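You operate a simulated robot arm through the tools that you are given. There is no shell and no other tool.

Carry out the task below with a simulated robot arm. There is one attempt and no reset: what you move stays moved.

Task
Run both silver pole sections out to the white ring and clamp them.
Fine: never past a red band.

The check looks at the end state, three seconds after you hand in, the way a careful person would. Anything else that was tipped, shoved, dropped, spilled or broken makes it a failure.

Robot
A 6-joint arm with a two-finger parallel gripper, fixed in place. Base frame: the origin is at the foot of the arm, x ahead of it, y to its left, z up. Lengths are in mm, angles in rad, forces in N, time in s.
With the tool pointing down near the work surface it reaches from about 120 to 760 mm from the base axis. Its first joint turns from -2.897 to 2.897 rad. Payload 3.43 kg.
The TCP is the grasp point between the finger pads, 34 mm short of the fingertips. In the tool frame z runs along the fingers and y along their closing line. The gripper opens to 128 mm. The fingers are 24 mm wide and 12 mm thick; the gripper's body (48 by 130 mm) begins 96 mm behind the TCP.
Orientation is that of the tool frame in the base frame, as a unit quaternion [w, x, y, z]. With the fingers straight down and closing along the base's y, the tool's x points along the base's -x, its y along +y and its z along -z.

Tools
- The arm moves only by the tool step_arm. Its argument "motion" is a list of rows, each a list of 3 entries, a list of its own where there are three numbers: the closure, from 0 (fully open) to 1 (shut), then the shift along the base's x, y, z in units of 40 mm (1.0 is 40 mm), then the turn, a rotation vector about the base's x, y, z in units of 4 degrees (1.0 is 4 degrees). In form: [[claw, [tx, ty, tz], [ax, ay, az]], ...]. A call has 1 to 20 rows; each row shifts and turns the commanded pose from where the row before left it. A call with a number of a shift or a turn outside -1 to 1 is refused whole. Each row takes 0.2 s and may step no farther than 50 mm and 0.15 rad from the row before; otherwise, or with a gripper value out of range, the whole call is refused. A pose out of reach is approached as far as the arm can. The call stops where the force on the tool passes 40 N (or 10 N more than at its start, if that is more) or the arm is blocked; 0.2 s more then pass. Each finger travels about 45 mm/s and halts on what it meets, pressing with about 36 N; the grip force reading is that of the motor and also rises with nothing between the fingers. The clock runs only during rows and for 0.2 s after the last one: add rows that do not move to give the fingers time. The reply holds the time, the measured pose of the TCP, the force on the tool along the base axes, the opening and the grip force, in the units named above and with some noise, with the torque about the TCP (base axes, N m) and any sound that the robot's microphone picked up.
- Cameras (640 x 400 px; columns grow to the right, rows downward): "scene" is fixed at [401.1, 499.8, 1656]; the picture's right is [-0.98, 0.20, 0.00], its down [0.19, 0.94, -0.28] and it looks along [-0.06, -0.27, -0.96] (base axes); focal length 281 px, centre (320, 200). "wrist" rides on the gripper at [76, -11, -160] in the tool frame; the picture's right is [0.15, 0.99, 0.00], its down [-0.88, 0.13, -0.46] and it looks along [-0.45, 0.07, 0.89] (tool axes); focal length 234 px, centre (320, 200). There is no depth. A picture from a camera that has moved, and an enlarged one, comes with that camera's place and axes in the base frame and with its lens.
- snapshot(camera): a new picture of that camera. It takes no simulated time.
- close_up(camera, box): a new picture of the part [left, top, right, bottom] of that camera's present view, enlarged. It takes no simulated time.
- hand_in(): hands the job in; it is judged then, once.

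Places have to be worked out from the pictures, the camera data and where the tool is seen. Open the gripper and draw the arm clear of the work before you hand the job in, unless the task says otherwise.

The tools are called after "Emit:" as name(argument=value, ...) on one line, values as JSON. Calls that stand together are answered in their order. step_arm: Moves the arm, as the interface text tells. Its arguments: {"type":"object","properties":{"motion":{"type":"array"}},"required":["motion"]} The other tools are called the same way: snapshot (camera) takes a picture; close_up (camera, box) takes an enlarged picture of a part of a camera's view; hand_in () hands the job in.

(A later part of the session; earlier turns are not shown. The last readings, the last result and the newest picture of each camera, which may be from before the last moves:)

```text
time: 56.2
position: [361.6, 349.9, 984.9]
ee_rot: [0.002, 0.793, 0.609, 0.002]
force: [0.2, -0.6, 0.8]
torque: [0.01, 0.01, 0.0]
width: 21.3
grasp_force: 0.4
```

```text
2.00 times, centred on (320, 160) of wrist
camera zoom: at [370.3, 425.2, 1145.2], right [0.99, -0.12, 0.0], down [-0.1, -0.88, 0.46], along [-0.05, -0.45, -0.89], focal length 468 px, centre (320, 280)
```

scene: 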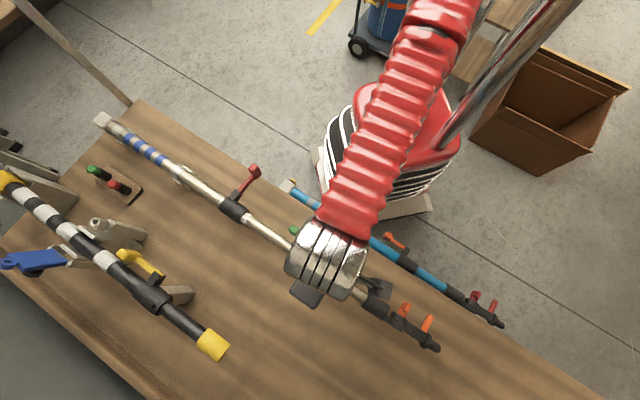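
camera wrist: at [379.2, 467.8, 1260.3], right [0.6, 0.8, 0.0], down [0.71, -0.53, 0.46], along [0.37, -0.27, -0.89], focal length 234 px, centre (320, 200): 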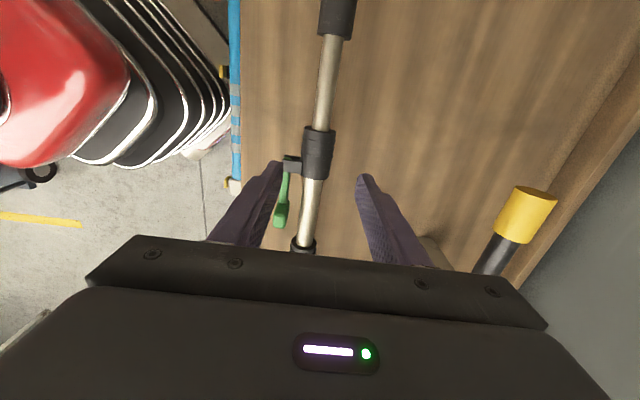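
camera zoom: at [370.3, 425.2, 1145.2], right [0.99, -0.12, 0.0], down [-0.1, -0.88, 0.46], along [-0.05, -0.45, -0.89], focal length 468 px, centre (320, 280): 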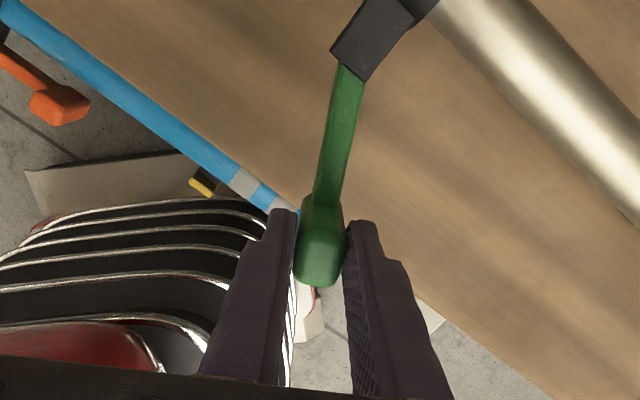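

About 60° open and still free, with clear space around the fingers. I'll finish the arc to about 92°.

Emit:
step_arm(motion=[[0.835, [-0.125, 0.043, 0], [0, 0, -1]], [0.835, [-0.1215, 0.052, 0], [0, 0, -1]], [0.835, [-0.118, 0.06, 0], [0, 0, -1]], [0.835, [-0.113, 0.068, 0], [0, 0, -1]], [0.835, [-0.108, 0.076, 0], [0, 0, -1]], [0.835, [-0.103, 0.0835, 0], [0, 0, -1]], [0.835, [-0.0965, 0.09, 0], [0, 0, -1]], [0.835, [-0.09, 0.097, 0], [0, 0, -1]]])

Emit:
close_up(camera="wrist", box=[240, 60, 400, 260])

Emit:
close_up(camera="scene", box=[230, 180, 350, 280])

```text
time: 58.0
position: [366.9, 334.5, 982.8]
ee_rot: [-0.018, 0.91, 0.415, -0.006]
force: [-2.8, 4.3, 3.6]
torque: [-0.16, -0.65, 0.24]
width: 27.0
grasp_force: 24.1
out of reach, approached as far as the arm can: row 5, 6, 7, 8
```

```text
2.00 times, centred on (320, 160) of wrist
camera zoom: at [412.1, 392.1, 1143.3], right [0.84, -0.54, -0.04], down [-0.47, -0.76, 0.45], along [-0.27, -0.36, -0.89], focal length 468 px, centre (320, 280)
```

zoom: 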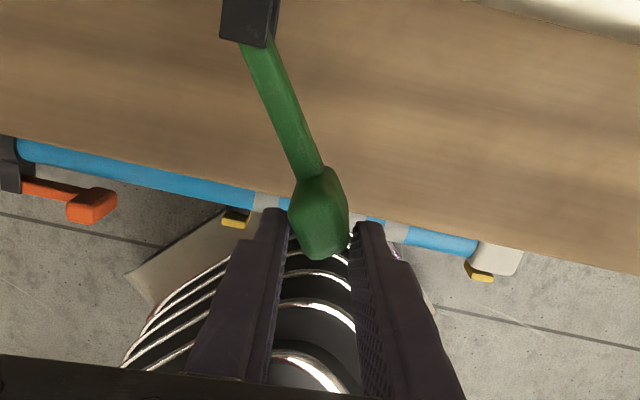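

```text
4.00 times, centred on (290, 230) of scene
camera zoom: at [401.1, 499.8, 1656.0], right [-0.98, 0.2, 0.0], down [0.19, 0.94, -0.28], along [-0.06, -0.27, -0.96], focal length 1124 px, centre (440, 80)
```

zoom: 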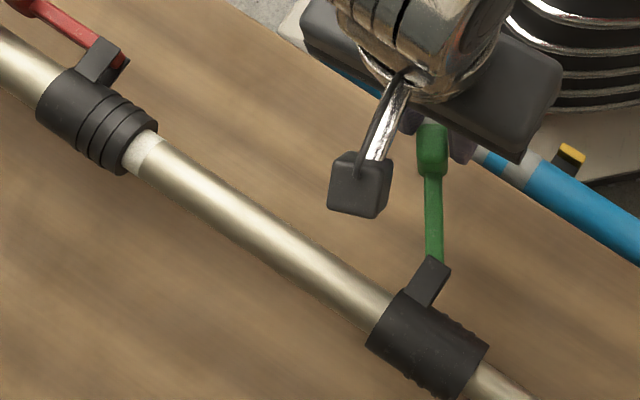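

The wrist joint hit its rotation limit in the last four rows, so the tool pulled off the arc and the lever swung back to about 45°. Loads are small. I'll widen the hold slightly and step the command back to the last reachable pose.

Emit:
step_arm(motion=[[0.79, [0.09, -0.097, 0], [0, 0, 1]], [0.79, [0.0965, -0.09, 0], [0, 0, 1]]])

Emit:
close_up(camera="wrist", box=[240, 60, 400, 260])

```text
time: 58.6
position: [372.6, 325.0, 981.1]
ee_rot: [-0.008, 0.882, 0.472, -0.004]
force: [-0.8, 0.7, 0.5]
torque: [0.01, 0.0, -0.03]
width: 26.8
grasp_force: 0.1
```

```text
2.00 times, centred on (320, 160) of wrist
camera zoom: at [409.2, 391.4, 1141.8], right [0.9, -0.43, -0.02], down [-0.38, -0.81, 0.45], along [-0.21, -0.4, -0.89], focal length 468 px, centre (320, 280)
```

zoom: 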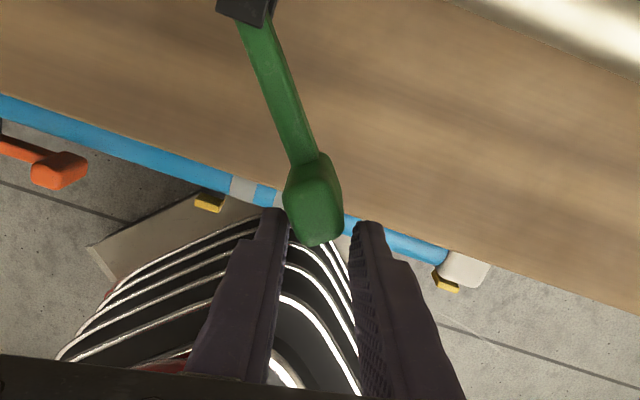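

The command now continues from the actual pose, and the tool has slid off along the handle. I'll lift straight up clear of the lever and re-approach with a better yaw.

Emit:
step_arm(motion=[[0.78, [0, 0, 0.4], [0, 0, 0]], [0.78, [0, 0, 0.6], [0, 0, 0]], [0.78, [0, 0, 0.8], [0, 0, 0]]])

Emit:
snapshot(camera="wrist")

Emit:
close_up(camera="scene", box=[230, 180, 350, 280])

```text
time: 59.4
position: [373.5, 326.6, 1053.4]
ee_rot: [-0.009, 0.882, 0.471, -0.003]
force: [0.2, -0.4, -0.1]
torque: [0.01, 0.01, 0.0]
width: 28.4
grasp_force: 0.0
```

```text
taken
camera wrist: at [407.9, 391.7, 1213.4], right [0.9, -0.43, -0.02], down [-0.38, -0.81, 0.45], along [-0.21, -0.4, -0.89], focal length 234 px, centre (320, 200)
```

wrist: 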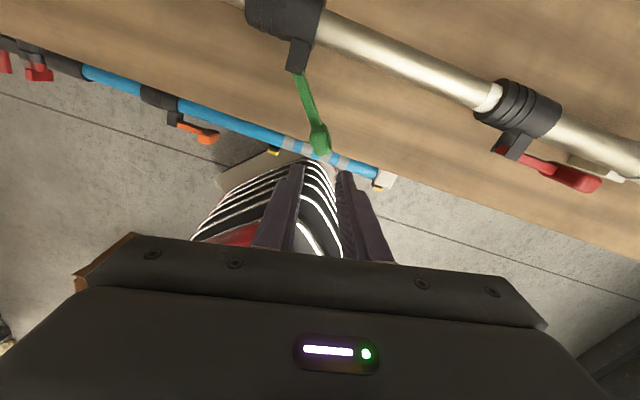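

```text
4.00 times, centred on (290, 230) of scene
camera zoom: at [401.1, 499.8, 1656.0], right [-0.98, 0.2, 0.0], down [0.19, 0.94, -0.28], along [-0.06, -0.27, -0.96], focal length 1124 px, centre (440, 80)
```

zoom: 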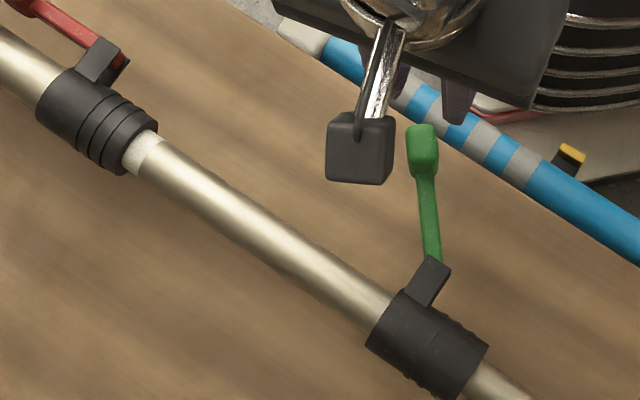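

The green lever now stands at about 50°. The green collar looks shifted by a couple of pixels, so I'll check the red mouth's ring closely.

Emit:
close_up(camera="scene", box=[235, 205, 255, 225])

Emit:
close_up(camera="scene", box=[300, 235, 330, 275])

Emit:
close_up(camera="scene", box=[310, 240, 450, 360])

Emit:
close_up(camera="scene", box=[80, 100, 260, 220])

```text
16.00 times, centred on (245, 215) of scene
camera zoom: at [401.1, 499.8, 1656.0], right [-0.98, 0.2, 0.0], down [0.19, 0.94, -0.28], along [-0.06, -0.27, -0.96], focal length 4496 px, centre (1520, -40)
```

zoom: 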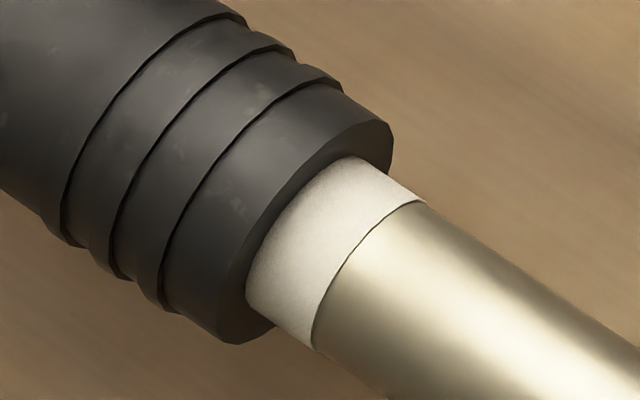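

```text
10.00 times, centred on (315, 255) of scene
camera zoom: at [401.1, 499.8, 1656.0], right [-0.98, 0.2, 0.0], down [0.19, 0.94, -0.28], along [-0.06, -0.27, -0.96], focal length 2810 px, centre (370, -350)
```

zoom: 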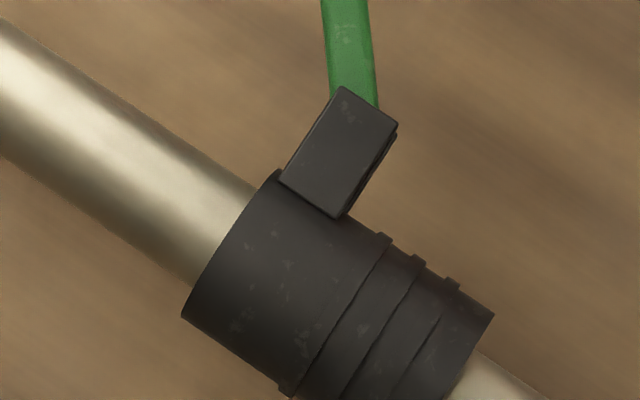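

```text
3.33 times, centred on (380, 300) of scene
camera zoom: at [401.1, 499.8, 1656.0], right [-0.98, 0.2, 0.0], down [0.19, 0.94, -0.28], along [-0.06, -0.27, -0.96], focal length 937 px, centre (120, -133)
```

zoom: 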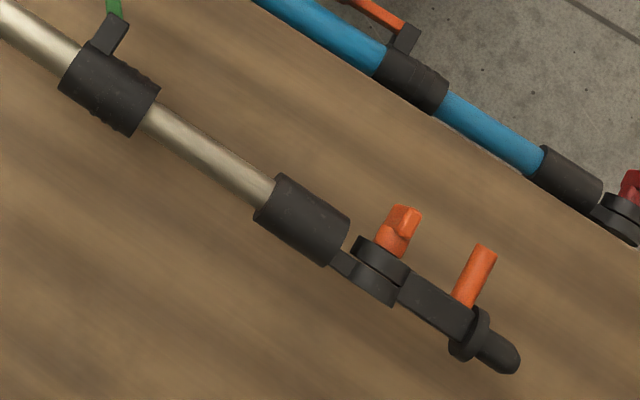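

```text
3.33 times, centred on (170, 160) of scene
camera zoom: at [401.1, 499.8, 1656.0], right [-0.98, 0.2, 0.0], down [0.19, 0.94, -0.28], along [-0.06, -0.27, -0.96], focal length 937 px, centre (820, 333)
```

zoom: 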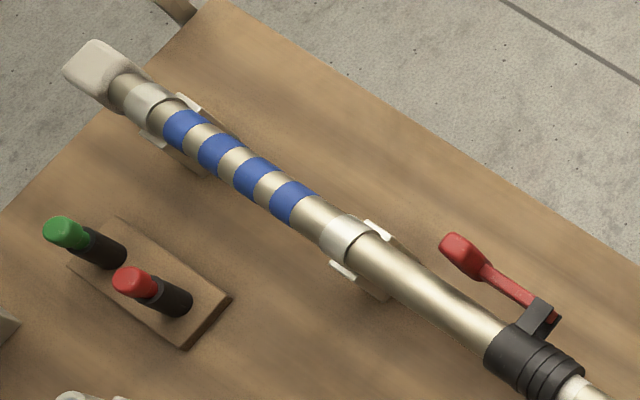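

The middle section slipped in by about 2 mm from that jolt (about 12.7 mm of ring showing), so the mouth is still well on the ring. I'll correct the slight tilt, set the yaw to -97° to match the lever's present angle, and hover over its handle.

Emit:
step_arm(motion=[[0.78, [0.0125, 0.0515, 0], [-0.186, -0.198, 0]], [0.78, [0.0125, 0.0515, 0], [0, 0, 0.964]], [0.78, [0.0125, 0.0515, 0], [0, 0, 0.964]], [0.78, [0.0125, 0.0515, 0], [0, 0, 0.964]], [0.78, [0.0125, 0.0515, 0], [0, 0, 0.964]], [0.78, [0.0125, 0.0515, 0], [0, 0, 0.964]], [0.78, [0.0125, 0.0515, 0], [0, 0, 0.964]], [0.78, [0, 0, -0.6], [0, 0, 0.964]]])

Emit:
close_up(camera="wrist", box=[240, 60, 400, 260])

```text
time: 61.2
position: [378.8, 341.3, 1030.5]
ee_rot: [0.0, 0.748, 0.664, -0.001]
force: [0.2, -0.4, 0.4]
torque: [-0.01, 0.01, -0.04]
width: 28.1
grasp_force: 0.1
```

```text
2.00 times, centred on (320, 160) of wrist
camera zoom: at [376.7, 416.6, 1189.6], right [1.0, 0.03, 0.0], down [0.03, -0.89, 0.46], along [0.01, -0.46, -0.89], focal length 468 px, centre (320, 280)
```

zoom: 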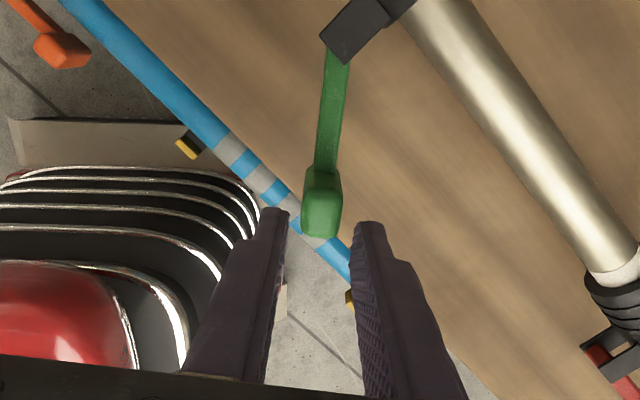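

Alignment over the handle looks right (same image position as the earlier good approaches). Descending around it.

Emit:
step_arm(motion=[[0.78, [0, 0, -0.4], [0, 0, 0]], [0.78, [0, 0, -0.4], [0, 0, 0]], [0.78, [0, 0, -0.33], [0, 0, 0]]])

Emit:
close_up(camera="wrist", box=[240, 60, 400, 260])

```text
time: 62.0
position: [378.4, 340.5, 985.3]
ee_rot: [-0.001, 0.748, 0.664, 0.0]
force: [-0.3, -0.4, -0.6]
torque: [-0.01, -0.01, -0.01]
width: 28.1
grasp_force: 0.1
```

```text
2.00 times, centred on (320, 160) of wrist
camera zoom: at [375.8, 415.8, 1145.0], right [1.0, 0.03, 0.0], down [0.02, -0.89, 0.46], along [0.01, -0.46, -0.89], focal length 468 px, centre (320, 280)
```

zoom: 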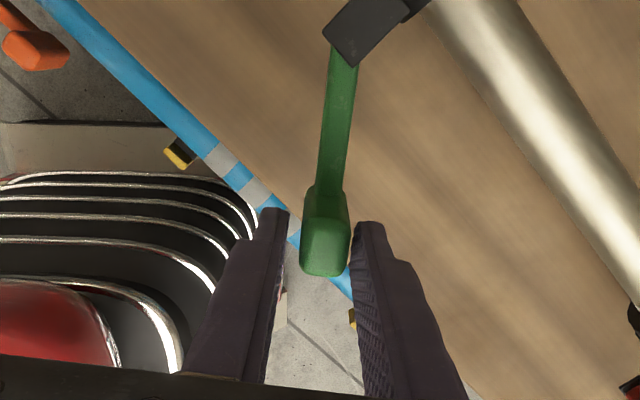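

The handle is inside the fingers. I'll rotate the lever further with yaw for five steps (staying short of the wrist limit), then check.

Emit:
step_arm(motion=[[0.79, [-0.125, 0.0885, 0], [0, 0, -1]], [0.79, [-0.131, 0.0305, 0], [0, 0, -1]], [0.79, [-0.128, 0.0395, 0], [0, 0, -1]], [0.79, [-0.1255, 0.0485, 0], [0, 0, -1]], [0.79, [-0.1215, 0.057, 0], [0, 0, -1]]])

Emit:
close_up(camera="wrist", box=[240, 60, 400, 260])

Emit:
close_up(camera="scene", box=[230, 180, 350, 280])

```text
time: 63.2
position: [351.5, 350.3, 984.6]
ee_rot: [-0.001, 0.852, 0.523, 0.0]
force: [-0.2, -0.1, 0.7]
torque: [0.0, 0.04, -0.01]
width: 27.0
grasp_force: 0.1
```

```text
2.00 times, centred on (320, 160) of wrist
camera zoom: at [376.8, 422.2, 1144.5], right [0.95, -0.32, 0.0], down [-0.28, -0.84, 0.46], along [-0.15, -0.43, -0.89], focal length 468 px, centre (320, 280)
```

zoom: 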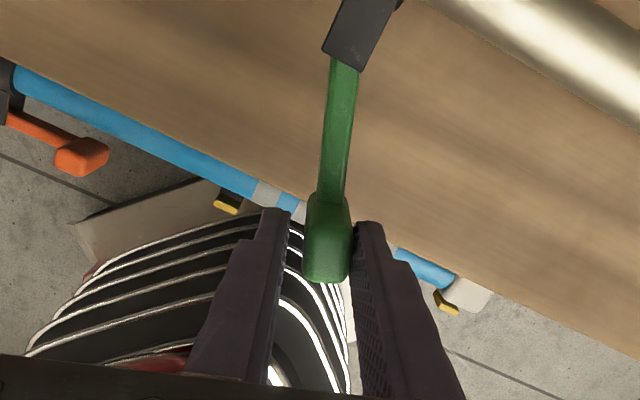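

```text
4.00 times, centred on (290, 230) of scene
camera zoom: at [401.1, 499.8, 1656.0], right [-0.98, 0.2, 0.0], down [0.19, 0.94, -0.28], along [-0.06, -0.27, -0.96], focal length 1124 px, centre (440, 80)
```

zoom: 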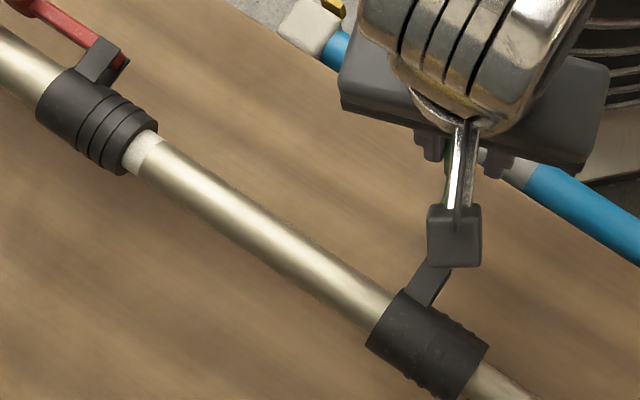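

The lever is about 68° open with no load. From here I'll translate along the arc without turning the wrist further.

Emit:
step_arm(motion=[[0.77, [-0.1175, 0.065, 0], [0, 0, 0]], [0.77, [-0.113, 0.074, 0], [0, 0, 0]], [0.77, [-0.107, 0.081, 0], [0, 0, 0]], [0.77, [-0.101, 0.088, 0], [0, 0, 0]], [0.77, [-0.095, 0.0955, 0], [0, 0, 0]], [0.77, [-0.088, 0.101, 0], [0, 0, 0]]])

Emit:
close_up(camera="wrist", box=[240, 60, 400, 260])

Emit:
close_up(camera="scene", box=[230, 180, 350, 280])

```text
time: 64.6
position: [327.2, 371.1, 985.6]
ee_rot: [0.0, 0.852, 0.523, 0.0]
force: [2.2, -2.9, -0.5]
torque: [-0.05, 0.0, -0.04]
width: 31.1
grasp_force: 1.2
```

```text
2.00 times, centred on (320, 160) of wrist
camera zoom: at [351.8, 442.2, 1144.7], right [0.95, -0.32, 0.0], down [-0.28, -0.84, 0.46], along [-0.14, -0.43, -0.89], focal length 468 px, centre (320, 280)
```

zoom: 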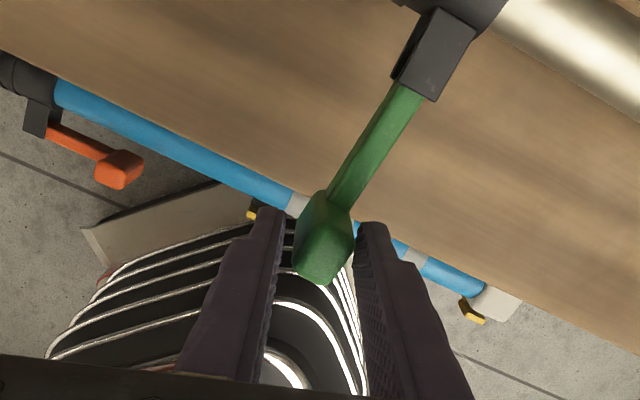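

```text
4.00 times, centred on (290, 230) of scene
camera zoom: at [401.1, 499.8, 1656.0], right [-0.98, 0.2, 0.0], down [0.19, 0.94, -0.28], along [-0.06, -0.27, -0.96], focal length 1124 px, centre (440, 80)
```

zoom: 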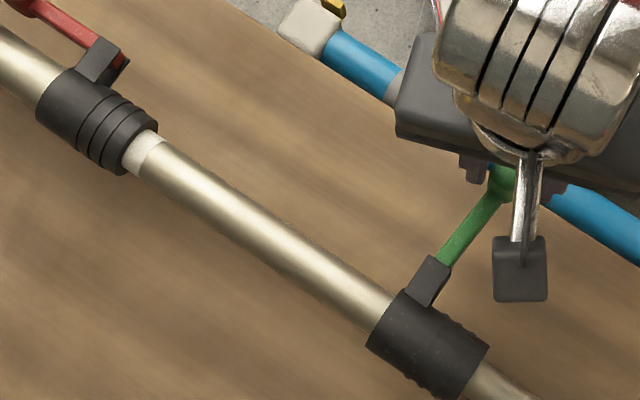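

The green lever is now about 90° open, in line with its bracket and resting at its stop. I'll lift clear, then turn back to -45° while moving above the black end sleeve of the inner section, at about (284,579).

Emit:
step_arm(motion=[[0.75, [0, 0, 0], [0, 0, 0]], [0.75, [0, 0, 0.5], [0, 0, 0]], [0.75, [0, 0, 0.9], [0, 0, 0]], [0.75, [0, 0, 0.9], [0, 0, 0]], [0.75, [0, 0, 0.5], [0, 0, 0]]])

Emit:
step_arm(motion=[[0.5, [-0.06, 0.289, 0], [0, 0, 1]], [0.5, [-0.06, 0.289, 0], [0, 0, 1]], [0.5, [-0.06, 0.289, 0], [0, 0, 1]], [0.5, [-0.06, 0.289, 0], [0, 0, 1]], [0.5, [-0.06, 0.289, 0], [0, 0, 1]], [0.5, [-0.06, 0.289, 0], [0, 0, 1]], [0.5, [-0.06, 0.289, 0], [0, 0, 1]], [0.5, [-0.06, 0.289, 0], [0, 0, 1]], [0.5, [-0.06, 0.289, 0], [0, 0, 1]], [0.5, [-0.06, 0.289, 0], [0, 0, 1]], [0.5, [-0.06, 0.289, 0], [0, 0, 1]], [0.5, [-0.06, 0.289, 0], [0, 0, 1]], [0.5, [-0.06, 0.289, 0], [0, 0, 1]], [0.5, [-0.06, 0.289, 0], [0, 0, 1]], [0.5, [-0.06, 0.289, 0], [0, 0, 1]], [0.5, [-0.06, 0.289, 0], [0, 0, 1]], [0.5, [-0.06, 0.289, 0], [0, 0, 1]], [0.5, [-0.06, 0.289, 0], [0, 0, 1]]])

Emit:
snapshot(camera="wrist")

Emit:
snapshot(camera="scene")

Emit:
close_up(camera="wrist", box=[240, 60, 400, 260])

```text
time: 65.8
position: [325.8, 370.5, 1097.2]
ee_rot: [0.0, 0.853, 0.523, 0.0]
force: [-0.3, 0.1, -0.2]
torque: [-0.02, -0.01, -0.03]
width: 31.9
grasp_force: 0.1
```

```text
time: 69.6
position: [283.8, 580.3, 1096.3]
ee_rot: [0.0, 0.381, 0.924, 0.0]
force: [-1.0, 0.8, -0.3]
torque: [0.0, -0.01, 0.01]
width: 64.1
grasp_force: 0.0
```

```text
taken
camera wrist: at [222.4, 624.8, 1257.0], right [0.59, 0.81, 0.0], down [0.72, -0.53, 0.46], along [0.37, -0.27, -0.89], focal length 234 px, centre (320, 200)
```

wrist: 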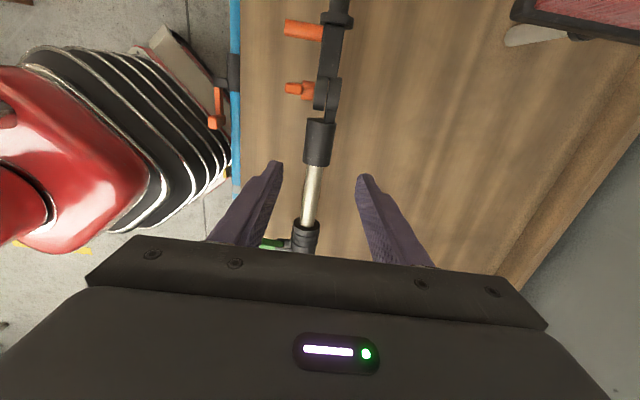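

```text
taken
```

scene: 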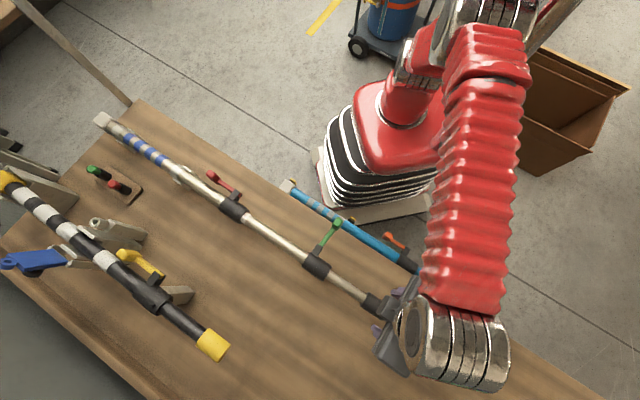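

```text
2.00 times, centred on (320, 160) of wrist
camera zoom: at [222.4, 624.8, 1257.0], right [0.59, 0.81, 0.0], down [0.72, -0.53, 0.46], along [0.37, -0.27, -0.89], focal length 468 px, centre (320, 280)
```

zoom: 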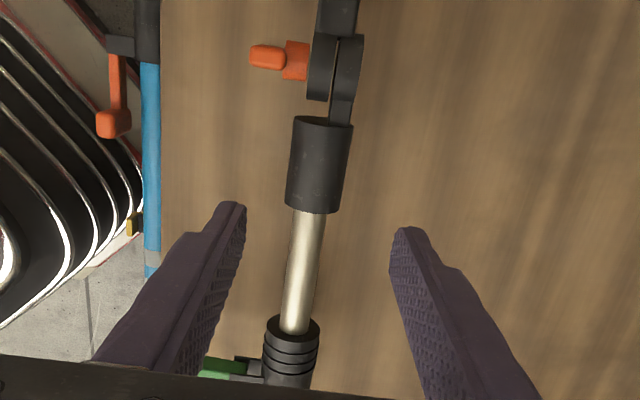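

The end sleeve is centred under the fingers, and the scene camera has a clear view of the green mouth. I'll descend to grip height in stages.

Emit:
step_arm(motion=[[0.5, [0, 0, -0.9], [0, 0, 0]], [0.5, [0, 0, -0.9], [0, 0, 0]], [0.5, [0, 0, -0.9], [0, 0, 0]]])

Emit:
close_up(camera="wrist", box=[240, 60, 400, 260])

```text
time: 70.4
position: [284.5, 581.4, 987.1]
ee_rot: [0.0, 0.382, 0.924, 0.0]
force: [-0.1, 0.1, -0.1]
torque: [0.0, -0.03, 0.01]
width: 64.0
grasp_force: 0.0
```

```text
2.00 times, centred on (320, 160) of wrist
camera zoom: at [222.3, 625.3, 1148.4], right [0.59, 0.8, 0.0], down [0.72, -0.53, 0.46], along [0.37, -0.27, -0.89], focal length 468 px, centre (320, 280)
```

zoom: 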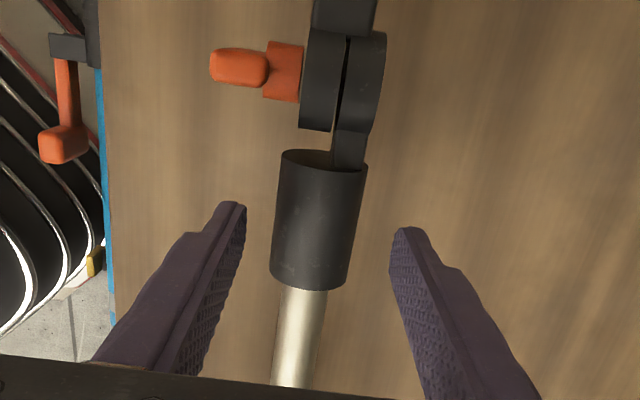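

Centred well. I'll descend the last 35 mm and close on the sleeve, then read the loads.

Emit:
step_arm(motion=[[0.5, [-0.01, -0.01, -0.3], [0, 0, 0]], [0.5, [0, 0, -0.3], [0, 0, 0]], [0.5, [0, 0, -0.28], [0, 0, 0]], [0.6, [0, 0, 0], [0, 0, 0]], [0.66, [0, 0, 0], [0, 0, 0]], [0.7, [0, 0, 0], [0, 0, 0]], [0.72, [0, 0, 0], [0, 0, 0]], [0.74, [0, 0, 0], [0, 0, 0]]])

Emit:
close_up(camera="wrist", box=[240, 60, 400, 260])

Emit:
close_up(camera="scene", box=[300, 240, 360, 300])

```text
time: 72.2
position: [283.2, 578.1, 955.1]
ee_rot: [0.0, 0.382, 0.924, -0.001]
force: [-5.4, -6.7, -0.8]
torque: [-0.22, 0.08, -0.88]
width: 39.1
grasp_force: 45.1
```

```text
2.00 times, centred on (320, 160) of wrist
camera zoom: at [222.1, 623.4, 1114.4], right [0.59, 0.8, 0.0], down [0.72, -0.53, 0.46], along [0.37, -0.27, -0.89], focal length 468 px, centre (320, 280)
```

zoom: 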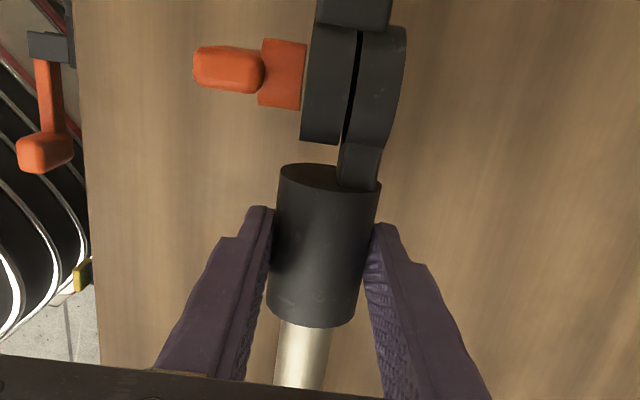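

```text
6.67 times, centred on (330, 270) of scene
camera zoom: at [401.1, 499.8, 1656.0], right [-0.98, 0.2, 0.0], down [0.19, 0.94, -0.28], along [-0.06, -0.27, -0.96], focal length 1873 px, centre (253, -267)
```

zoom: 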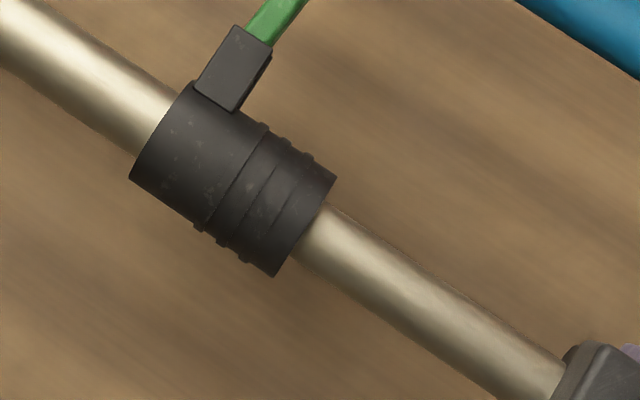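

Good grip (39 mm) with small loads, and the green mouth is clearly visible. A 2 mm test pull with a slight lateral trim:

Emit:
step_arm(motion=[[0.76, [-0.047, 0.023, 0], [0, 0, 0]], [0.76, [0, 0, 0], [0, 0, 0]]])

Emit:
close_up(camera="scene", box=[305, 250, 345, 275])

Emit:
close_up(camera="scene", box=[235, 205, 255, 225])

```text
time: 72.8
position: [283.0, 580.9, 954.6]
ee_rot: [0.001, 0.382, 0.924, 0.0]
force: [-1.3, -1.9, -3.2]
torque: [-0.36, -0.18, -1.26]
width: 39.3
grasp_force: 44.8
```

```text
16.00 times, centred on (325, 262) of scene
camera zoom: at [401.1, 499.8, 1656.0], right [-0.98, 0.2, 0.0], down [0.19, 0.94, -0.28], along [-0.06, -0.27, -0.96], focal length 4496 px, centre (240, -800)
```

zoom: 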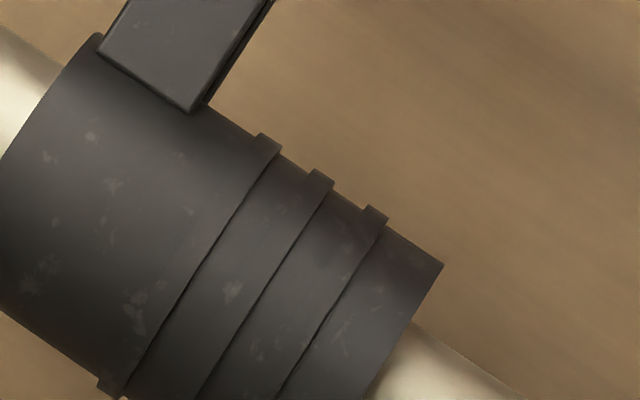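

```text
16.00 times, centred on (245, 215) of scene
camera zoom: at [401.1, 499.8, 1656.0], right [-0.98, 0.2, 0.0], down [0.19, 0.94, -0.28], along [-0.06, -0.27, -0.96], focal length 4496 px, centre (1520, -40)
```

zoom: 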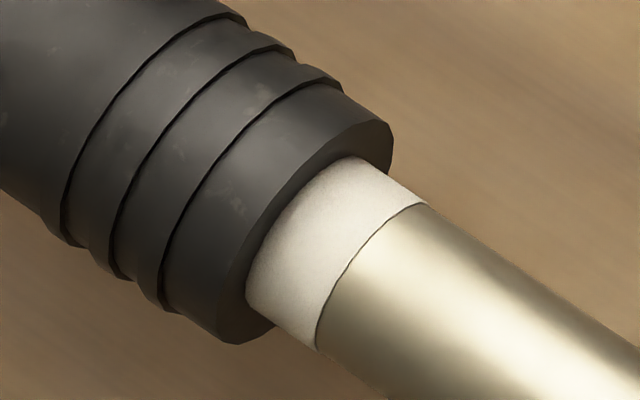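

The red ring is essentially unchanged (≈13 mm). I'll pull 10 mm and watch both mouths.

Emit:
step_arm(motion=[[0.76, [-0.0884, 0.0884, 0], [0, 0, 0]], [0.76, [-0.0884, 0.0884, 0], [0, 0, 0]], [0.76, [0, 0, 0], [0, 0, 0]]])

Emit:
close_up(camera="scene", box=[315, 255, 355, 280])

Emit:
close_up(camera="scene", box=[235, 205, 255, 225])

```text
time: 73.6
position: [276.0, 587.4, 955.5]
ee_rot: [0.0, 0.382, 0.924, -0.001]
force: [-1.0, -1.1, -6.8]
torque: [0.1, 0.13, -1.02]
width: 38.9
grasp_force: 45.0
```

```text
16.00 times, centred on (335, 268) of scene
camera zoom: at [401.1, 499.8, 1656.0], right [-0.98, 0.2, 0.0], down [0.19, 0.94, -0.28], along [-0.06, -0.27, -0.96], focal length 4496 px, centre (80, -880)
```

zoom: 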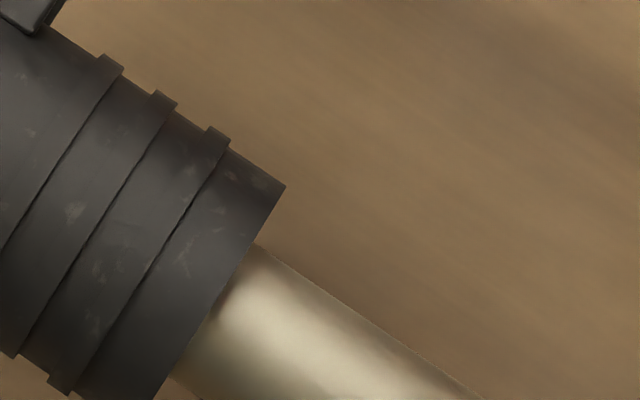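

```text
16.00 times, centred on (245, 215) of scene
camera zoom: at [401.1, 499.8, 1656.0], right [-0.98, 0.2, 0.0], down [0.19, 0.94, -0.28], along [-0.06, -0.27, -0.96], focal length 4496 px, centre (1520, -40)
```

zoom: 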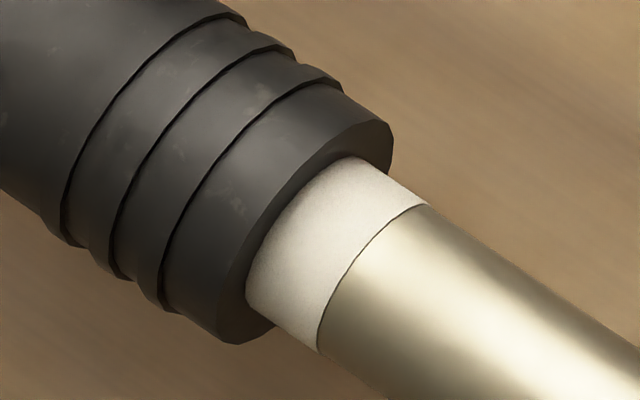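

Only the inner section is sliding; the middle one holds at its ring. Continuing with 15 mm.

Emit:
step_arm(motion=[[0.76, [-0.0884, 0.0884, -0.01], [0, 0, 0]], [0.76, [-0.0884, 0.0884, 0], [0, 0, 0]], [0.76, [-0.0884, 0.0884, 0], [0, 0, 0]]])

Emit:
close_up(camera="scene", box=[315, 255, 355, 280])

```text
time: 74.4
position: [266.8, 597.4, 954.9]
ee_rot: [0.0, 0.382, 0.924, 0.0]
force: [-5.9, -6.3, 5.8]
torque: [-0.87, -0.21, -1.18]
width: 39.4
grasp_force: 44.6
```

```text
16.00 times, centred on (335, 268) of scene
camera zoom: at [401.1, 499.8, 1656.0], right [-0.98, 0.2, 0.0], down [0.19, 0.94, -0.28], along [-0.06, -0.27, -0.96], focal length 4496 px, centre (80, -880)
```

zoom: 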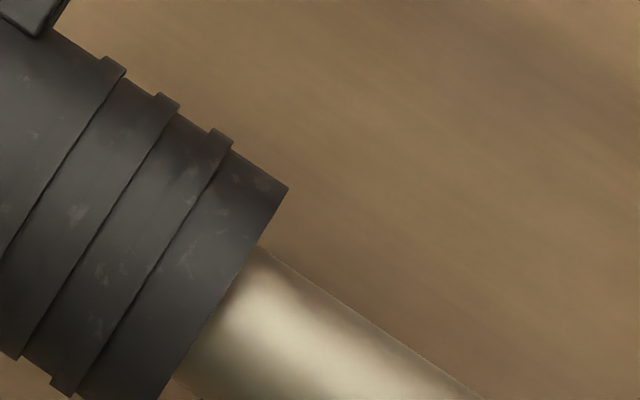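

The collar crept by about half a millimetre; still fine. Another 10 mm with a lateral trim.

Emit:
step_arm(motion=[[0.76, [-0.1, 0.076, 0], [0, 0, 0]], [0.76, [-0.0884, 0.0884, 0], [0, 0, 0]]])

Emit:
close_up(camera="scene", box=[315, 255, 355, 280])

Emit:
close_up(camera="scene", box=[235, 205, 255, 225])

```text
time: 75.0
position: [257.5, 605.2, 953.8]
ee_rot: [0.0, 0.383, 0.924, 0.002]
force: [-3.1, -3.2, 6.5]
torque: [-0.22, -0.16, -0.95]
width: 39.1
grasp_force: 44.9
```

```text
16.00 times, centred on (335, 268) of scene
camera zoom: at [401.1, 499.8, 1656.0], right [-0.98, 0.2, 0.0], down [0.19, 0.94, -0.28], along [-0.06, -0.27, -0.96], focal length 4496 px, centre (80, -880)
```

zoom: 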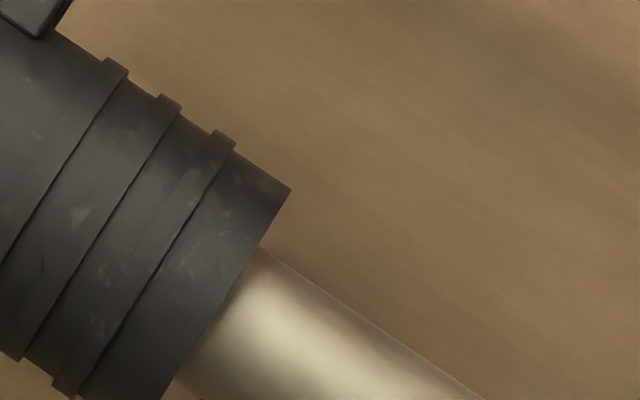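

```text
16.00 times, centred on (245, 215) of scene
camera zoom: at [401.1, 499.8, 1656.0], right [-0.98, 0.2, 0.0], down [0.19, 0.94, -0.28], along [-0.06, -0.27, -0.96], focal length 4496 px, centre (1520, -40)
```

zoom: 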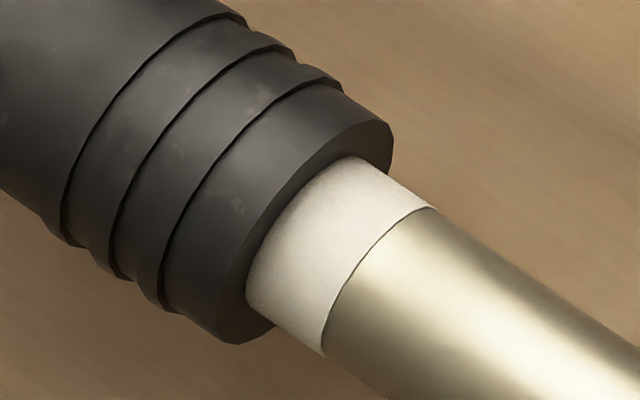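

The middle section is creeping very slightly (14.4 mm of ring showing), still well on the ring. Next 10 mm, watching both.

Emit:
step_arm(motion=[[0.76, [-0.0884, 0.0884, 0], [0, 0, 0]], [0.76, [-0.0884, 0.0884, 0], [0, 0, 0]]])

Emit:
close_up(camera="scene", box=[315, 255, 355, 280])

Emit:
close_up(camera="scene", box=[235, 205, 255, 225])

```text
time: 75.6
position: [251.2, 611.6, 955.4]
ee_rot: [-0.001, 0.382, 0.924, 0.001]
force: [0.0, -0.4, 8.8]
torque: [-0.01, 0.0, -1.21]
width: 38.9
grasp_force: 44.5
```

```text
16.00 times, centred on (335, 268) of scene
camera zoom: at [401.1, 499.8, 1656.0], right [-0.98, 0.2, 0.0], down [0.19, 0.94, -0.28], along [-0.06, -0.27, -0.96], focal length 4496 px, centre (80, -880)
```

zoom: 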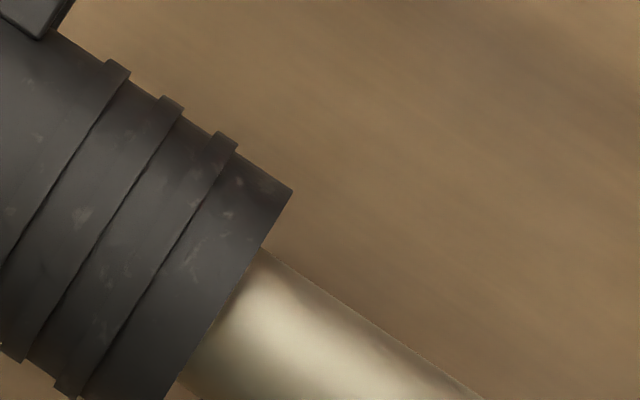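

```text
16.00 times, centred on (245, 215) of scene
camera zoom: at [401.1, 499.8, 1656.0], right [-0.98, 0.2, 0.0], down [0.19, 0.94, -0.28], along [-0.06, -0.27, -0.96], focal length 4496 px, centre (1520, -40)
```

zoom: 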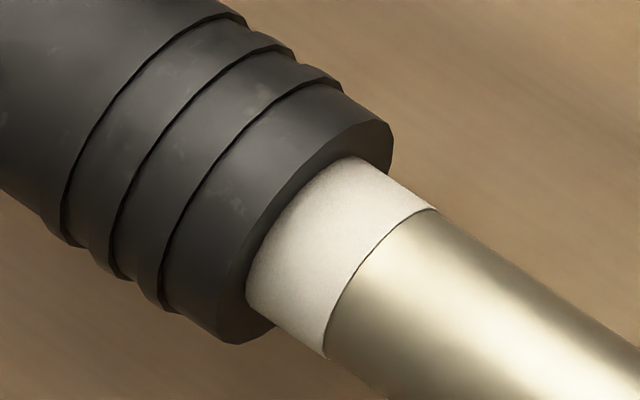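

Still no ring on the inner section after about 47 mm; the middle is at ~15 mm of ring. Another 10 mm.

Emit:
step_arm(motion=[[0.76, [-0.0884, 0.0884, 0.01], [0, 0, 0]], [0.76, [-0.0884, 0.0884, 0], [0, 0, 0]]])

Emit:
close_up(camera="scene", box=[315, 255, 355, 280])

Emit:
close_up(camera="scene", box=[235, 205, 255, 225])

```text
time: 76.2
position: [244.7, 619.1, 954.1]
ee_rot: [0.001, 0.382, 0.924, -0.001]
force: [0.9, -1.2, 8.2]
torque: [0.36, 0.33, -1.06]
width: 39.2
grasp_force: 45.1
```

```text
16.00 times, centred on (335, 268) of scene
camera zoom: at [401.1, 499.8, 1656.0], right [-0.98, 0.2, 0.0], down [0.19, 0.94, -0.28], along [-0.06, -0.27, -0.96], focal length 4496 px, centre (80, -880)
```

zoom: 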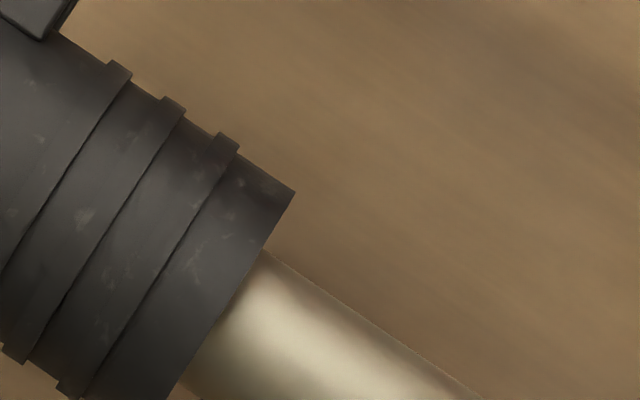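

```text
16.00 times, centred on (245, 215) of scene
camera zoom: at [401.1, 499.8, 1656.0], right [-0.98, 0.2, 0.0], down [0.19, 0.94, -0.28], along [-0.06, -0.27, -0.96], focal length 4496 px, centre (1520, -40)
```

zoom: 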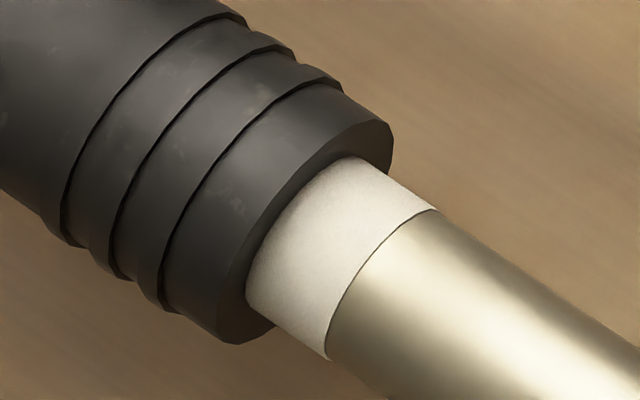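

About 57 mm pulled, still no inner ring. Another 8 mm.

Emit:
step_arm(motion=[[0.76, [-0.0707, 0.0707, 0.01], [0, 0, 0]], [0.76, [-0.0707, 0.0707, 0], [0, 0, 0]]])

Emit:
close_up(camera="scene", box=[315, 255, 355, 280])

Emit:
close_up(camera="scene", box=[235, 205, 255, 225])

```text
time: 76.8
position: [238.2, 624.9, 954.3]
ee_rot: [0.0, 0.382, 0.924, 0.0]
force: [2.3, 2.0, 4.7]
torque: [-0.21, -0.27, -1.2]
width: 39.3
grasp_force: 45.2
```

```text
16.00 times, centred on (335, 268) of scene
camera zoom: at [401.1, 499.8, 1656.0], right [-0.98, 0.2, 0.0], down [0.19, 0.94, -0.28], along [-0.06, -0.27, -0.96], focal length 4496 px, centre (80, -880)
```

zoom: 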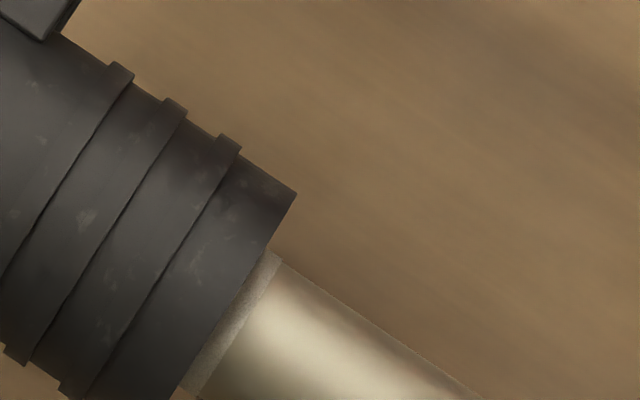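

```text
16.00 times, centred on (245, 215) of scene
camera zoom: at [401.1, 499.8, 1656.0], right [-0.98, 0.2, 0.0], down [0.19, 0.94, -0.28], along [-0.06, -0.27, -0.96], focal length 4496 px, centre (1520, -40)
```

zoom: 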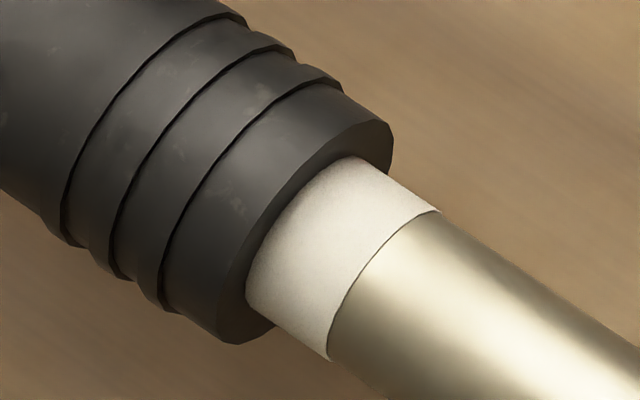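

The white ring has started to show at the green mouth (about 2 mm). I'll pull another 8 mm.

Emit:
step_arm(motion=[[0.76, [-0.0707, 0.0707, 0], [0, 0, 0]], [0.76, [-0.0707, 0.0707, 0], [0, 0, 0]]])

Emit:
close_up(camera="scene", box=[315, 255, 355, 280])

Emit:
close_up(camera="scene", box=[235, 205, 255, 225])

```text
time: 77.4
position: [232.6, 630.3, 955.1]
ee_rot: [0.001, 0.382, 0.924, 0.001]
force: [8.6, 7.0, 7.2]
torque: [-0.17, -0.43, -1.02]
width: 38.9
grasp_force: 45.2
```

```text
16.00 times, centred on (335, 268) of scene
camera zoom: at [401.1, 499.8, 1656.0], right [-0.98, 0.2, 0.0], down [0.19, 0.94, -0.28], along [-0.06, -0.27, -0.96], focal length 4496 px, centre (80, -880)
```

zoom: 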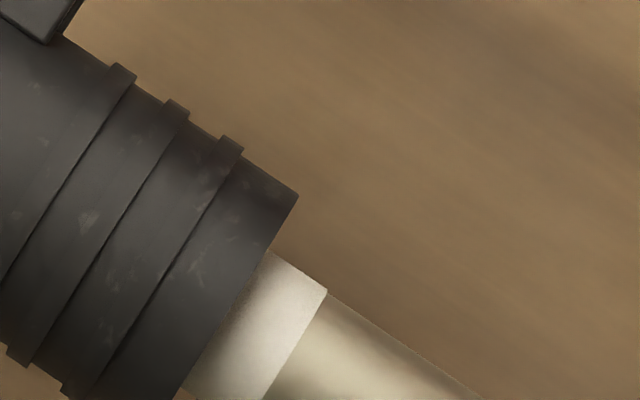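

```text
16.00 times, centred on (245, 215) of scene
camera zoom: at [401.1, 499.8, 1656.0], right [-0.98, 0.2, 0.0], down [0.19, 0.94, -0.28], along [-0.06, -0.27, -0.96], focal length 4496 px, centre (1520, -40)
```

zoom: 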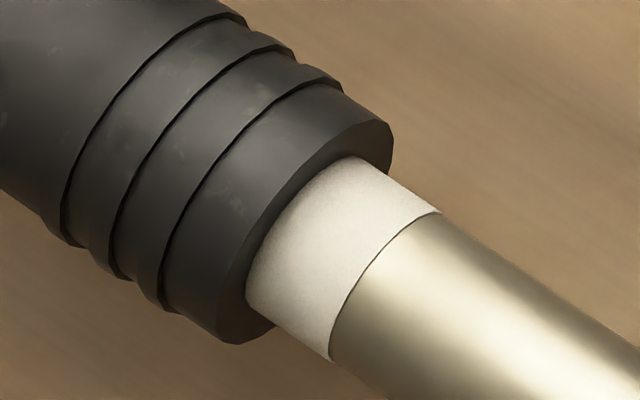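

About 10.4 mm of the inner ring shows. I'll pull another 4 mm with a small lateral trim so the mouth sits on the ring like the other one.

Emit:
step_arm(motion=[[0.76, [-0.056, 0.085, 0], [0, 0, 0]], [0.76, [0, 0, 0], [0, 0, 0]]])

Emit:
close_up(camera="scene", box=[315, 255, 355, 280])

Emit:
close_up(camera="scene", box=[235, 205, 255, 225])

```text
time: 78.0
position: [229.0, 633.4, 954.7]
ee_rot: [0.0, 0.381, 0.924, 0.0]
force: [1.5, 2.8, 6.5]
torque: [0.24, 0.17, -1.05]
width: 39.2
grasp_force: 44.7
```

```text
16.00 times, centred on (335, 268) of scene
camera zoom: at [401.1, 499.8, 1656.0], right [-0.98, 0.2, 0.0], down [0.19, 0.94, -0.28], along [-0.06, -0.27, -0.96], focal length 4496 px, centre (80, -880)
```

zoom: 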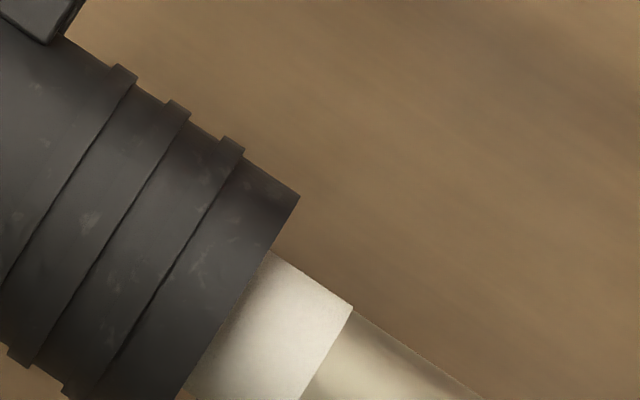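

```text
16.00 times, centred on (245, 215) of scene
camera zoom: at [401.1, 499.8, 1656.0], right [-0.98, 0.2, 0.0], down [0.19, 0.94, -0.28], along [-0.06, -0.27, -0.96], focal length 4496 px, centre (1520, -40)
```

zoom: 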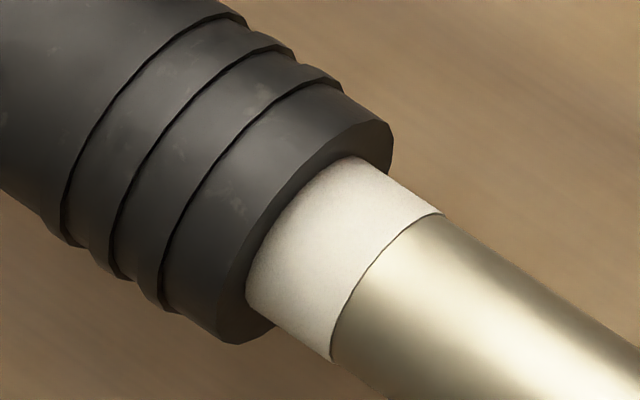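

Both rings now show about 15–16 mm at their mouths. I'll release the sleeve and lift straight up, then verify.

Emit:
step_arm(motion=[[0.5, [0, 0, 0], [0, 0, 0]], [0.5, [0, 0, 0], [0, 0, 0]], [0.5, [0, 0, 0.4], [0, 0, 0]], [0.5, [0, 0, 0.8], [0, 0, 0]], [0.5, [0, 0, 0.9], [0, 0, 0]], [0.5, [0, 0, 0.9], [0, 0, 0]], [0.5, [0, 0, 0.5], [0, 0, 0]]])

Emit:
close_up(camera="scene", box=[315, 255, 355, 280])

Emit:
snapshot(camera="scene")

```text
time: 79.6
position: [229.9, 632.6, 1094.5]
ee_rot: [0.0, 0.382, 0.924, 0.0]
force: [-0.8, 0.0, 0.1]
torque: [-0.01, -0.05, 0.01]
width: 64.1
grasp_force: 0.1
```

```text
16.00 times, centred on (335, 268) of scene
camera zoom: at [401.1, 499.8, 1656.0], right [-0.98, 0.2, 0.0], down [0.19, 0.94, -0.28], along [-0.06, -0.27, -0.96], focal length 4496 px, centre (80, -880)
```

zoom: 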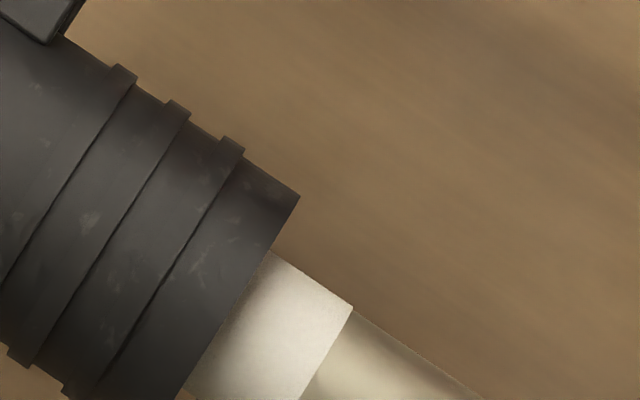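

```text
taken
```

scene: 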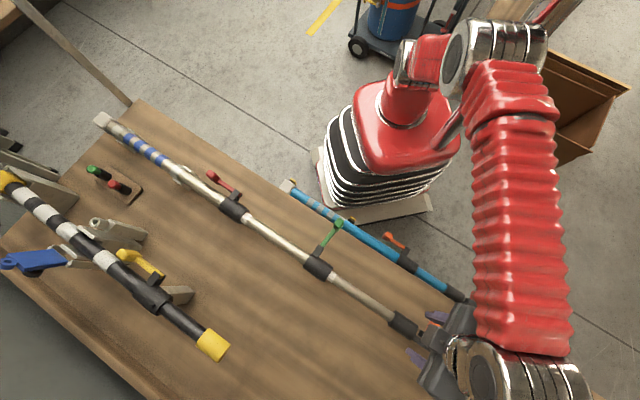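

Nothing shifted on release. Now back to the open green handle, with yaw -117° (the reachable orientation I used before).

Emit:
step_arm(motion=[[0.75, [0.132, -0.36, 0], [0, 0, -1]], [0.75, [0.132, -0.36, 0], [0, 0, -1]], [0.75, [0.132, -0.36, 0], [0, 0, -1]], [0.75, [0.132, -0.36, 0], [0, 0, -1]], [0.75, [0.132, -0.36, 0], [0, 0, -1]], [0.75, [0.132, -0.36, 0], [0, 0, -1]], [0.75, [0.132, -0.36, 0], [0, 0, -1]], [0.75, [0.132, -0.36, 0], [0, 0, -1]], [0.75, [0.132, -0.36, 0], [0, 0, -1]], [0.75, [0.132, -0.36, 0], [0, 0, -1]], [0.75, [0.132, -0.36, 0], [0, 0, -1]], [0.75, [0.132, -0.36, 0], [0, 0, -1]], [0.75, [0.132, -0.36, 0], [0, 0, -1]], [0.75, [0.132, -0.36, 0], [0, 0, -1]], [0.75, [0.132, -0.36, 0], [0, 0, -1]], [0.75, [0.132, -0.36, 0], [0, 0, -1]], [0.75, [0.132, -0.36, 0], [0, 0, -1]], [0.75, [0.132, -0.36, 0], [0, 0, -1]], [0.75, [0, 0, -0.75], [0, 0, 0]], [0.75, [0, 0, -0.75], [0, 0, 0]]])

Emit:
close_up(camera="wrist", box=[240, 60, 400, 260])

```text
time: 83.8
position: [326.6, 374.3, 1034.6]
ee_rot: [0.0, 0.852, 0.523, 0.0]
force: [0.8, 0.1, -0.1]
torque: [0.01, 0.0, 0.02]
width: 32.2
grasp_force: 0.1
```

```text
2.00 times, centred on (320, 160) of wrist
camera zoom: at [350.7, 445.6, 1194.0], right [0.95, -0.32, 0.0], down [-0.28, -0.84, 0.46], along [-0.14, -0.43, -0.89], focal length 468 px, centre (320, 280)
```

zoom: 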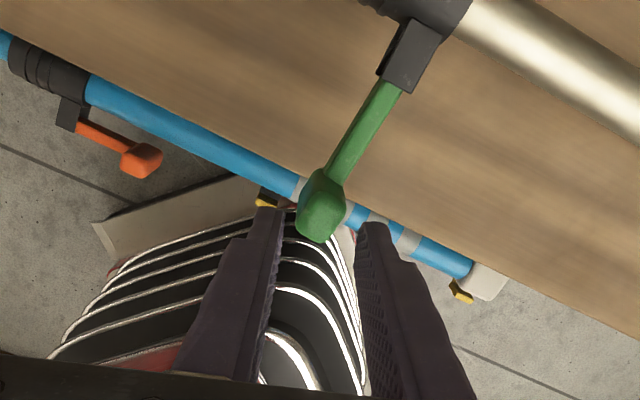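

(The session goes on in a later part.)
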